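You operate a simulated robot arm through the tools that you are given. There is no shell and no other tool. Be economical: measure what you need, move in short steps, check, and stop when the job is done.

You are at the controls of a simulated robot arm. One attempt, no reset.

## Task
Put one of the end caps from the top of the press bench on the address label there.

The check looks at the end state, three seconds after you hand in, the way a careful person would. Anything else that was tipped, shoved, dropped, spilled or broken makes it a failure. Lids that push on must go on centred and level and be pressed home; caps that screw on are set level and turned clockwise until they are tight.

## Robot
A 7-joint arm with a two-finger parallel gripper, fixed in place. Base frame: the origin is at the foot of the arm, x ahead of it, y to its left, z up; the work surface is at about z = 0. Lengths are in mm, angles in rad, forces in N, time in s.
With the tool pointing down near the work surface it reaches from about 220 to 580 mm from the base axis. Its first joint turns from -1.152 to 1.152 rad. Payload 2.5 kg.
Tool frame: the origin (TCP) lies between the finger pads and is the grasp point; the fingertips stand 23 mm ahead of it; z points along the fingers, y is the line along which they close. Largest opening 94 mm; finger width 38, thickness 10; the body of the gripper, 54 by 96 mm, starts 39 mm behind the TCP.
Orientation is that of the tool frame in the base frame, as a unit quaternion [x, y, z, w]. With the fingers straight down and closing along the base's y, the tool's x points along the base's -x, its y along +y and its z along -z.

## Interface
- The arm moves only by the tool nudge_tool. Its argument "motion" is one flat list of numbers, 5 for each row, row after row: the gripper command, from -1 (fully open) to 1 (shut), values between in proportion, then the shift along the tool's x, y, z in units of 400 mm (1.0 is 400 mm), then the turn about the tool's z in units of 90 degrees (1.0 is 90 degrees). In form: [fingers, x, y, z, yaw, fingers, x, y, z, yaw, ...]. A call has 1 to 10 rows; each row is the pose to reach, as a shift and turn from the pose commanded when the call began, along the tool's axes at that moment. A call with a number of a shift or a turn outside -1 to 1 is refused whole. Each row takes 0.2 s and may step no farther than 50 mm and 0.15 rad from the row before; otherwise, or with a gripper value out of range, the whole call is refused. Where a pose cannot be reached the arm comes as near as it can. A force on the tool above 40 N (or 10 N above the force at the start of the call, whichever is more), or a blocked arm, ends the call early, and 0.2 s more pass. Each finger travels about 108 mm/s and halts on what it meets, pressing with about 35 N; the grip force reading is that of the motor and also rises with nothing between the fingers. The clock runs only during rows and for 0.2 s after the last one: add rows that repeat a pose to give the fingers time. The reply holds the time, the measured pose of the TCP, the force on the tool along the base axes, the opening and the grip force, in the units named above and with some noise, and new pictures: "views" is both (left out), scene, wrist or none.
- Cameras (640 x 400 px; columns grow to the right, rows downward): "scene" is fixed at [117.9, -404, 565.4]; the picture's right is [0.86, -0.52, 0.00], its down [-0.30, -0.50, -0.81] and it looks along [0.42, 0.70, -0.58] (base axes); focal length 302 px, centre (320, 200). "wrist" rides on the gripper at [-39, 0, -44] in the tool frame; the picture's right is [0.00, -1.00, 0.00], its down [0.97, 0.00, -0.24] and it looks along [0.24, 0.00, 0.97] (tool axes); focal length 218 px, centre (320, 200). There is no depth. A picture from a camera that has moved, and an enlarged one, comes with that camera's place and axes in the base frame and with its lens. The place of the scene camera against the robot may be out by one fixed shift of up to 25 mm in any direction.
- close_up(camera, box): a new picture of the part [left, top, right, bottom] of that camera's present view, enlarged. The clock stands still meanwhile.
- hand_in(): hands the job in; it is judged then, once.

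Work in short steps. Places have to be worked out from the pictures, the camera data and where the tool is seen: move nearer, look again, correct. Check each grasp and each placing, and mend what went wrong. You have 90 turns and 170 pictures in all, those below and enlarged ones among them. Open the gripper and draw the arm clear of the work before you hand the job in, unless the task says otherwise; then end with one line.

The tools are called after "Request:" as a command line: name --argument value ..., lists and objects as JSON in quotes. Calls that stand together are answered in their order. nudge_tool: Moves the arm, as the interface text tells. Its arguments: {"type":"object","properties":{"motion":{"type":"array","items":{"type":"number"}},"views":{"type":"string","enum":["both","scene","wrist","none"]}},"required":["motion"]} The other tools are called the same way: close_up (camera, box) takes an enlarged picture of a part of a camera's view; hand_in () hands the job in.

At the start:

```text
time_s: 0.0
tool_pos: [287.9, 200.4, 243.7]
tool_rot: [0.0, 1.0, 0.0, 0.001]
contact_force: [0.3, 0.4, 0.5]
gripper_width: 93.9
gripper_force: 0.1
```

scene: 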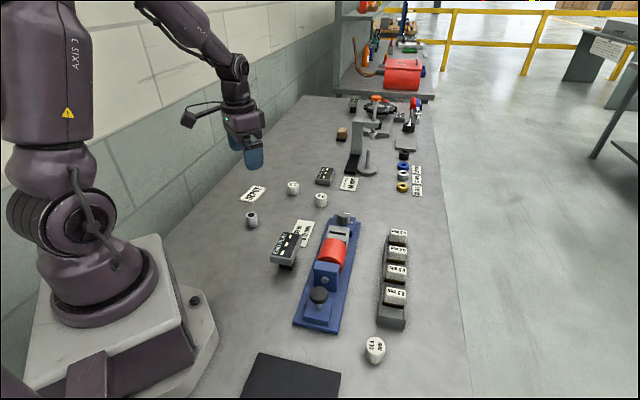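
wrist: 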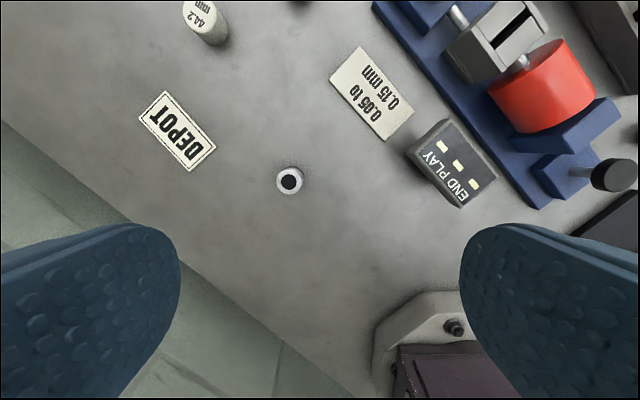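

I'll look closer at the scene to identify end caps and the address label.

Request:
close_up --camera "scene" --box '[220, 160, 380, 260]'

Request:
close_up --camera "scene" --box '[320, 80, 480, 200]'

Request:
close_up --camera "scene" --box '[280, 210, 440, 370]'

Request:
close_up --camera "wrist" --box '[120, 0, 440, 200]'

```text
4.00 times, centred on (300, 210) of scene
camera zoom: at [117.9, -404.0, 565.4], right [0.86, -0.52, 0.0], down [-0.3, -0.5, -0.81], along [0.42, 0.7, -0.58], focal length 1210 px, centre (400, 160)
```

zoom: 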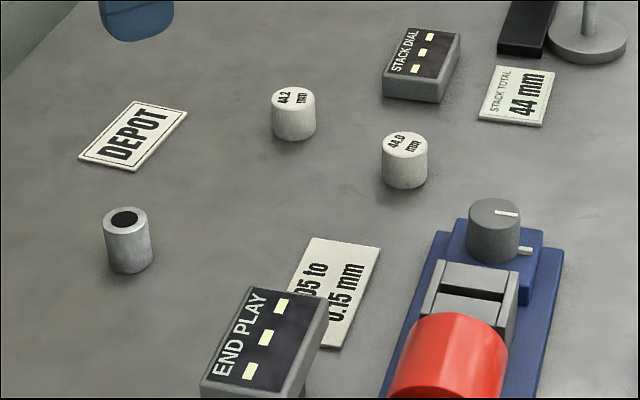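

```text
3.33 times, centred on (400, 140) of scene
camera zoom: at [117.9, -404.0, 565.4], right [0.86, -0.52, 0.0], down [-0.3, -0.5, -0.81], along [0.42, 0.7, -0.58], focal length 1008 px, centre (53, 400)
```

zoom: 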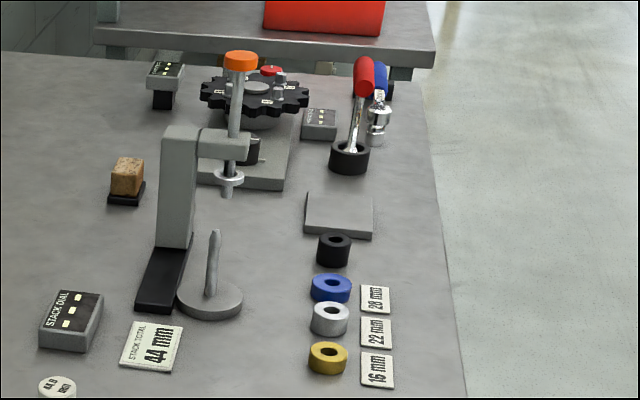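

```text
2.50 times, centred on (360, 290) of scene
camera zoom: at [117.9, -404.0, 565.4], right [0.86, -0.52, 0.0], down [-0.3, -0.5, -0.81], along [0.42, 0.7, -0.58], focal length 756 px, centre (220, -25)
```

zoom: 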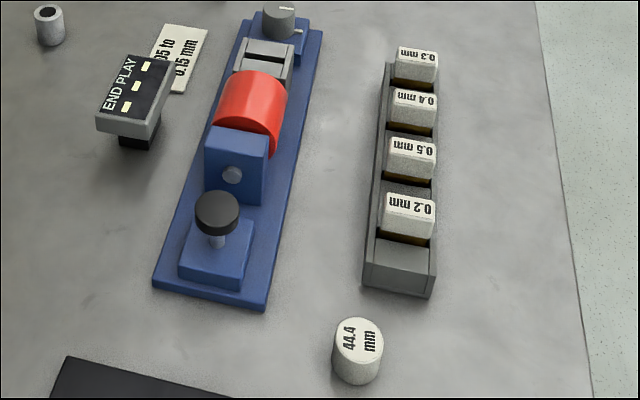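

```text
2.00 times, centred on (280, 100) of wrist
camera zoom: at [326.6, 201.3, 286.6], right [0.0, -1.0, 0.0], down [-0.97, 0.0, 0.24], along [-0.24, 0.0, -0.97], focal length 436 px, centre (400, 400)
```

zoom: 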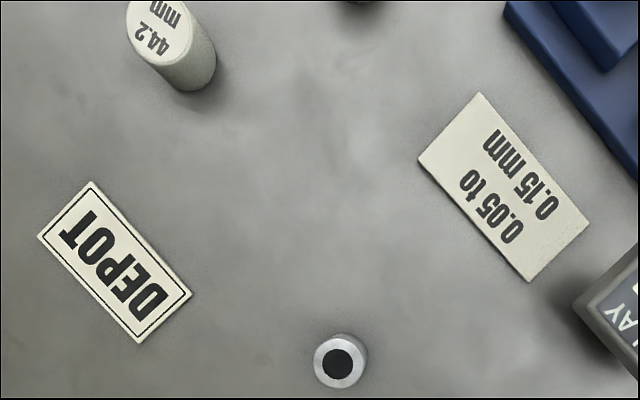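

Need more detail on candidate parts: the back fixtures and each small cylinder.

Request:
close_up --camera "scene" --box '[340, 90, 430, 146]'

Request:
close_up --camera "scene" --box '[380, 135, 440, 200]'

Request:
close_up --camera "scene" --box '[235, 175, 335, 235]'

Request:
close_up --camera "scene" --box '[330, 0, 440, 100]'

```text
7.11 times, centred on (385, 118) of scene
camera zoom: at [117.9, -404.0, 565.4], right [0.86, -0.52, 0.0], down [-0.3, -0.5, -0.81], along [0.42, 0.7, -0.58], focal length 2150 px, centre (-142, 783)
```

zoom: 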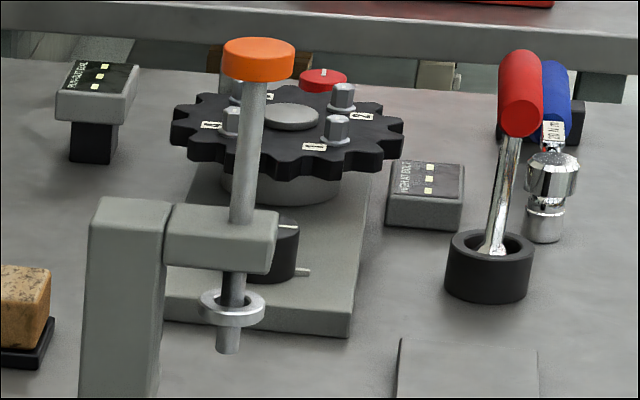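

```text
6.15 times, centred on (410, 168) of scene
camera zoom: at [117.9, -404.0, 565.4], right [0.86, -0.52, 0.0], down [-0.3, -0.5, -0.81], along [0.42, 0.7, -0.58], focal length 1861 px, centre (-234, 400)
```

zoom: 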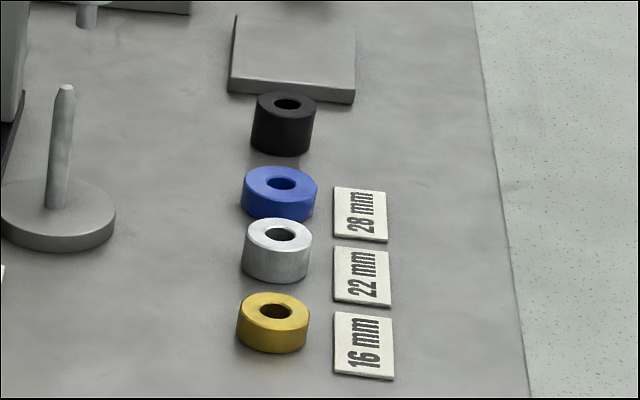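

```text
6.40 times, centred on (285, 205) of scene
camera zoom: at [117.9, -404.0, 565.4], right [0.86, -0.52, 0.0], down [-0.3, -0.5, -0.81], along [0.42, 0.7, -0.58], focal length 1935 px, centre (544, 168)
```

zoom: 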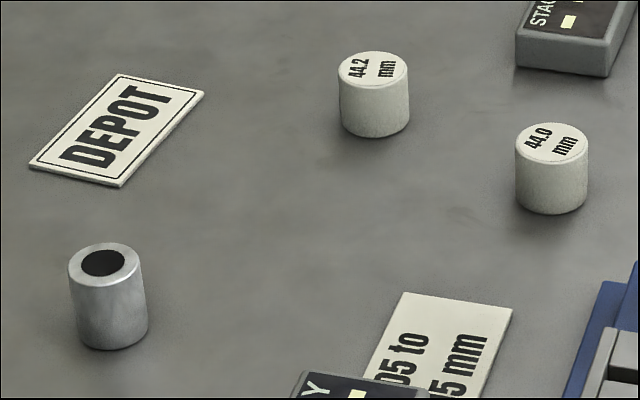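

```text
4.00 times, centred on (385, 50) of scene
camera zoom: at [117.9, -404.0, 565.4], right [0.86, -0.52, 0.0], down [-0.3, -0.5, -0.81], along [0.42, 0.7, -0.58], focal length 1210 px, centre (60, 800)
```

zoom: 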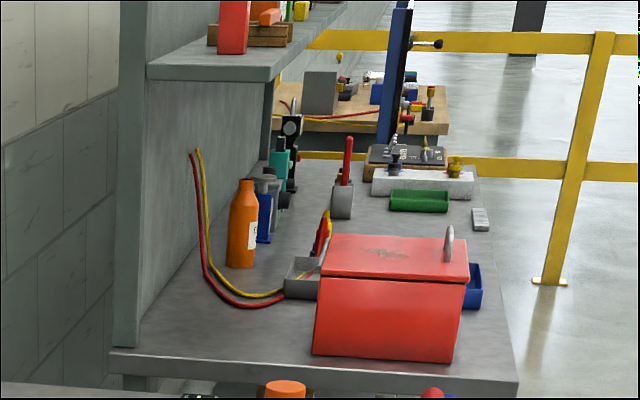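

The white numbered cylinders (44.0/44.2/44.4, several alike) look like the end caps, and DEPOT is the address label, at about (345, 381). The 44.2 cap is near (457, 324); I move above for a better look.

Request:
nudge_tool --motion '[-1, -0.076, 0.06, 0.03, 0, -1, -0.152, 0.12, 0.06, 0, -1, -0.228, 0.18, 0.09, 0, -1, -0.304, 0.24, 0.12, 0, -1, -0.38, 0.3, 0.15, 0, -1, -0.38, 0.3, 0.15, 0]'

```text
time_s: 1.4
tool_pos: [441.4, 323.2, 182.9]
tool_rot: [0.0, 1.0, -0.001, 0.0]
contact_force: [-0.7, -0.4, 0.0]
gripper_width: 93.9
gripper_force: 0.1
camera wrist: at [479.7, 322.4, 226.4], right [0.0, -1.0, 0.0], down [-0.97, 0.0, 0.24], along [-0.24, 0.0, -0.97], focal length 218 px, centre (320, 200)
```

scene: 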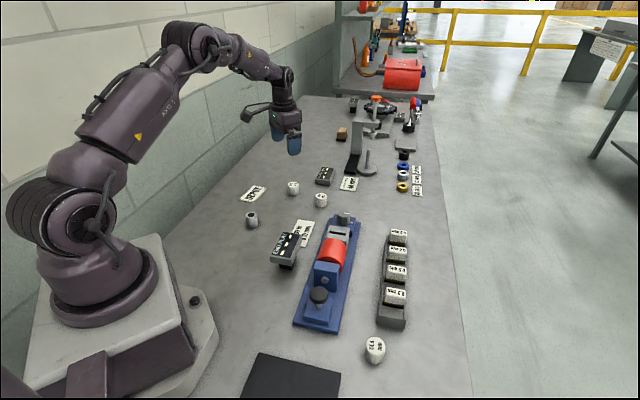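
wrist: 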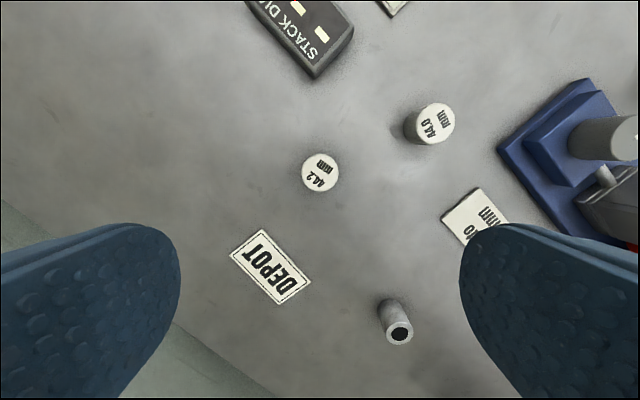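

Both views agree: cap 44.2 at (457, 322.5), about 30 mm tall; label centre at (344.5, 380). I move down partway above the cap and recheck.

Request:
nudge_tool --motion '[-1, -0.039, -0.002, 0.1, 0, -1, -0.039, -0.002, 0.2, 0, -1, -0.039, -0.002, 0.25, 0, -1, -0.039, -0.002, 0.25, 0]'

```text
time_s: 2.4
tool_pos: [455.5, 321.6, 83.5]
tool_rot: [0.001, 1.0, 0.0, 0.0]
contact_force: [0.3, -0.1, 0.2]
gripper_width: 93.7
gripper_force: 0.1
camera wrist: at [495.7, 321.5, 127.6], right [0.0, -1.0, 0.0], down [-0.97, 0.0, 0.24], along [-0.24, 0.0, -0.97], focal length 218 px, centre (320, 200)
```

scene: 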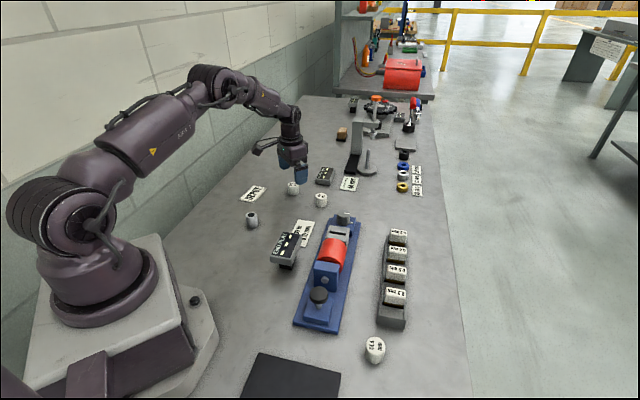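
wrist: 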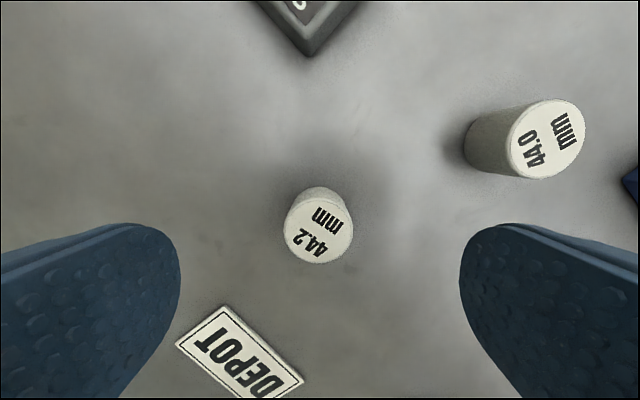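

Cap centred at (457, 322). I descend to z≈28 and close.

Request:
nudge_tool --motion '[-1, -0.004, 0.001, 0.06, 0, -1, -0.004, 0.001, 0.11, 0, -1, -0.004, 0.001, 0.138, 0, -1, -0.004, 0.001, 0.138, 0, 0, -0.004, 0.001, 0.138, 0, 0.3, -0.004, 0.001, 0.138, 0, 1, -0.004, 0.001, 0.138, 0, 1, -0.004, 0.001, 0.138, 0]'

```text
time_s: 4.2
tool_pos: [456.9, 322.8, 29.1]
tool_rot: [0.0, 1.0, 0.001, 0.0]
contact_force: [-0.5, 0.8, 0.0]
gripper_width: 32.5
gripper_force: 35.2
camera wrist: at [496.6, 322.1, 72.3], right [0.0, -1.0, 0.0], down [-0.97, 0.0, 0.24], along [-0.24, 0.0, -0.97], focal length 218 px, centre (320, 200)
```

scene: 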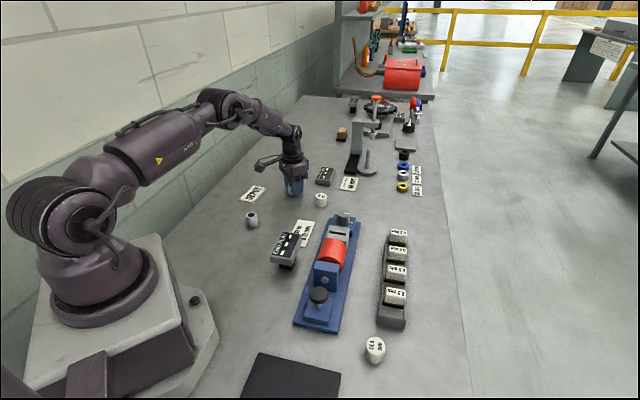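
wrist: 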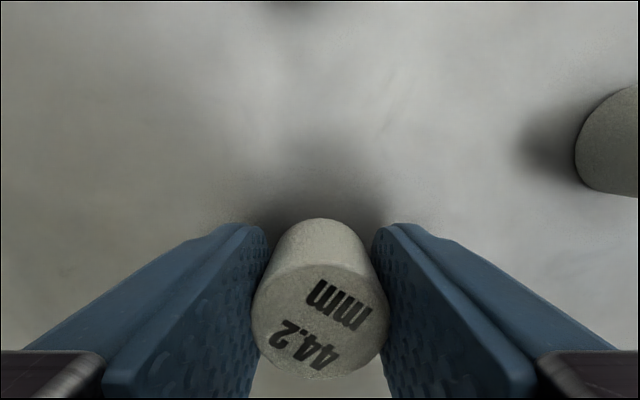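

Cap held (32.5 mm). I lift and move above the label, then look.

Request:
nudge_tool --motion '[1, 0, 0, -0.08, 0, 1, 0, 0, -0.15, 0, 1, 0.07, 0.036, -0.15, 0, 1, 0.14, 0.072, -0.15, 0, 1, 0.21, 0.108, -0.15, 0, 1, 0.281, 0.143, -0.15, 0, 1, 0.281, 0.143, -0.15, 0]'

```text
time_s: 5.8
tool_pos: [341.7, 377.3, 89.2]
tool_rot: [0.0, 1.0, 0.0, -0.001]
contact_force: [0.3, 0.1, -0.6]
gripper_width: 32.4
gripper_force: 35.1
camera wrist: at [380.5, 377.3, 133.5], right [0.0, -1.0, 0.0], down [-0.97, 0.0, 0.24], along [-0.24, 0.0, -0.97], focal length 218 px, centre (320, 200)
```

scene: 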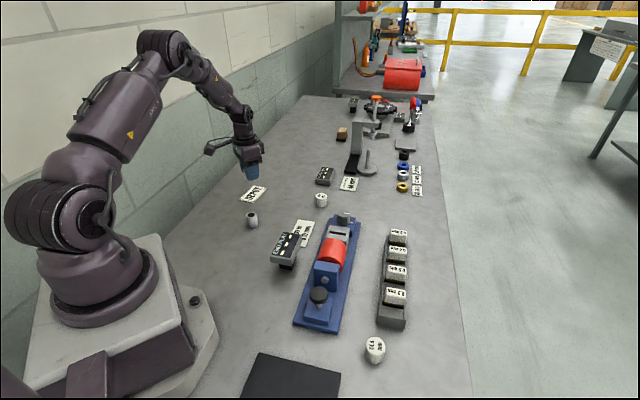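
wrist: 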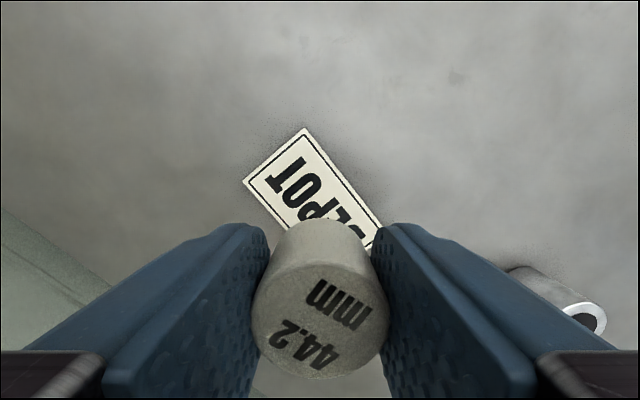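

Label corners give its centre at about (342, 379), and the cap is nearly there. I descend to just above the label.

Request:
nudge_tool --motion '[1, -0.002, 0.004, 0.06, 0, 1, -0.002, 0.004, 0.11, 0, 1, -0.002, 0.004, 0.138, 0, 1, -0.002, 0.004, 0.141, 0, 1, -0.002, 0.004, 0.141, 0]'

```text
time_s: 7.0
tool_pos: [345.6, 378.0, 32.6]
tool_rot: [0.0, 1.0, 0.0, 0.001]
contact_force: [0.3, -0.1, -0.4]
gripper_width: 32.3
gripper_force: 35.7
camera wrist: at [383.3, 379.8, 76.0], right [0.0, -1.0, 0.0], down [-0.97, 0.0, 0.24], along [-0.24, 0.0, -0.97], focal length 218 px, centre (320, 200)
```

scene: 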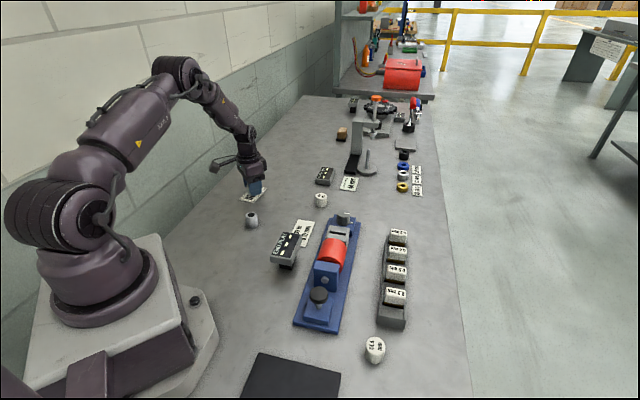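
wrist: 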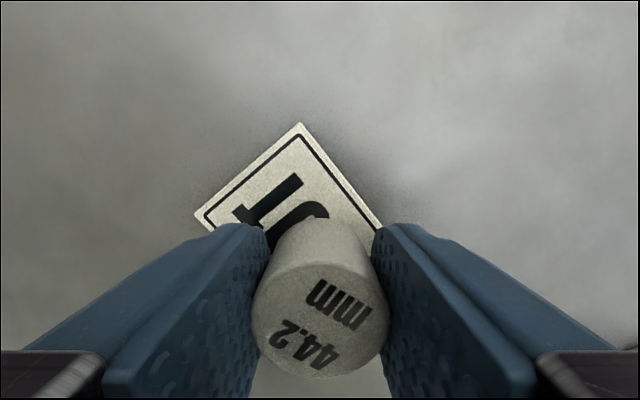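

Still no contact; I lower in small steps until it touches.

Request:
nudge_tool --motion '[1, 0, 0, 0.002, 0, 1, 0, 0, 0.004, 0, 1, 0, 0, 0.004, 0]' --views "none"

```text
time_s: 7.8
tool_pos: [345.1, 379.3, 30.0]
tool_rot: [0.0, 1.0, 0.0, 0.001]
contact_force: [-1.4, -0.7, 13.1]
gripper_width: 32.4
gripper_force: 34.6
```

Contact at 13 N, so the cap sits on the label. I open the fingers gently and rise straight up.

Request:
nudge_tool --motion '[0.2, 0, 0, 0.002, 0, -0.1, 0, 0, 0.002, 0, -0.5, 0, 0, 0.002, 0, -0.5, 0, 0, 0.002, 0, -0.5, 0, 0, -0.06, 0, -0.5, 0, 0, -0.14, 0, -0.5, 0, 0, -0.25, 0, -0.5, 0, 0, -0.36, 0, -0.5, 0, 0, -0.36, 0]'

```text
time_s: 9.8
tool_pos: [346.7, 379.1, 173.3]
tool_rot: [-0.001, 1.0, 0.0, 0.0]
contact_force: [-1.4, -0.9, -0.3]
gripper_width: 70.6
gripper_force: 0.0
camera wrist: at [384.8, 379.6, 217.2], right [0.0, -1.0, 0.0], down [-0.97, 0.0, 0.24], along [-0.24, 0.0, -0.97], focal length 218 px, centre (320, 200)
```

scene: 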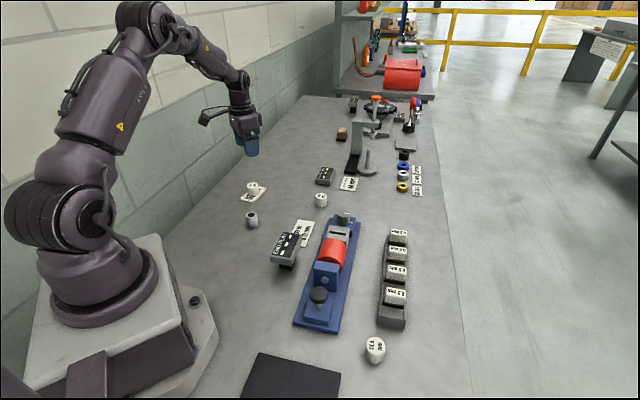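
wrist: 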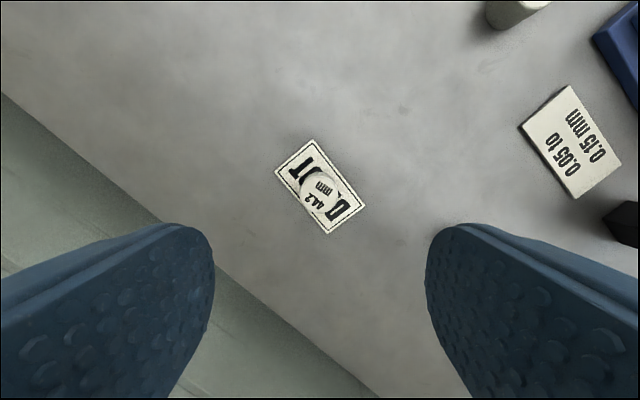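

The cap stands upright in the middle of the DEPOT label, nothing else has moved, and the arm is clear with the gripper open. I hand in.

Request:
hand_in

```text
The job is handed in.
```

I put the end cap marked 44.2 mm upright in the middle of the DEPOT address label; nothing else was disturbed and the arm is clear. I took the white numbered cylinders to be the end caps, since nothing on the bench names them.
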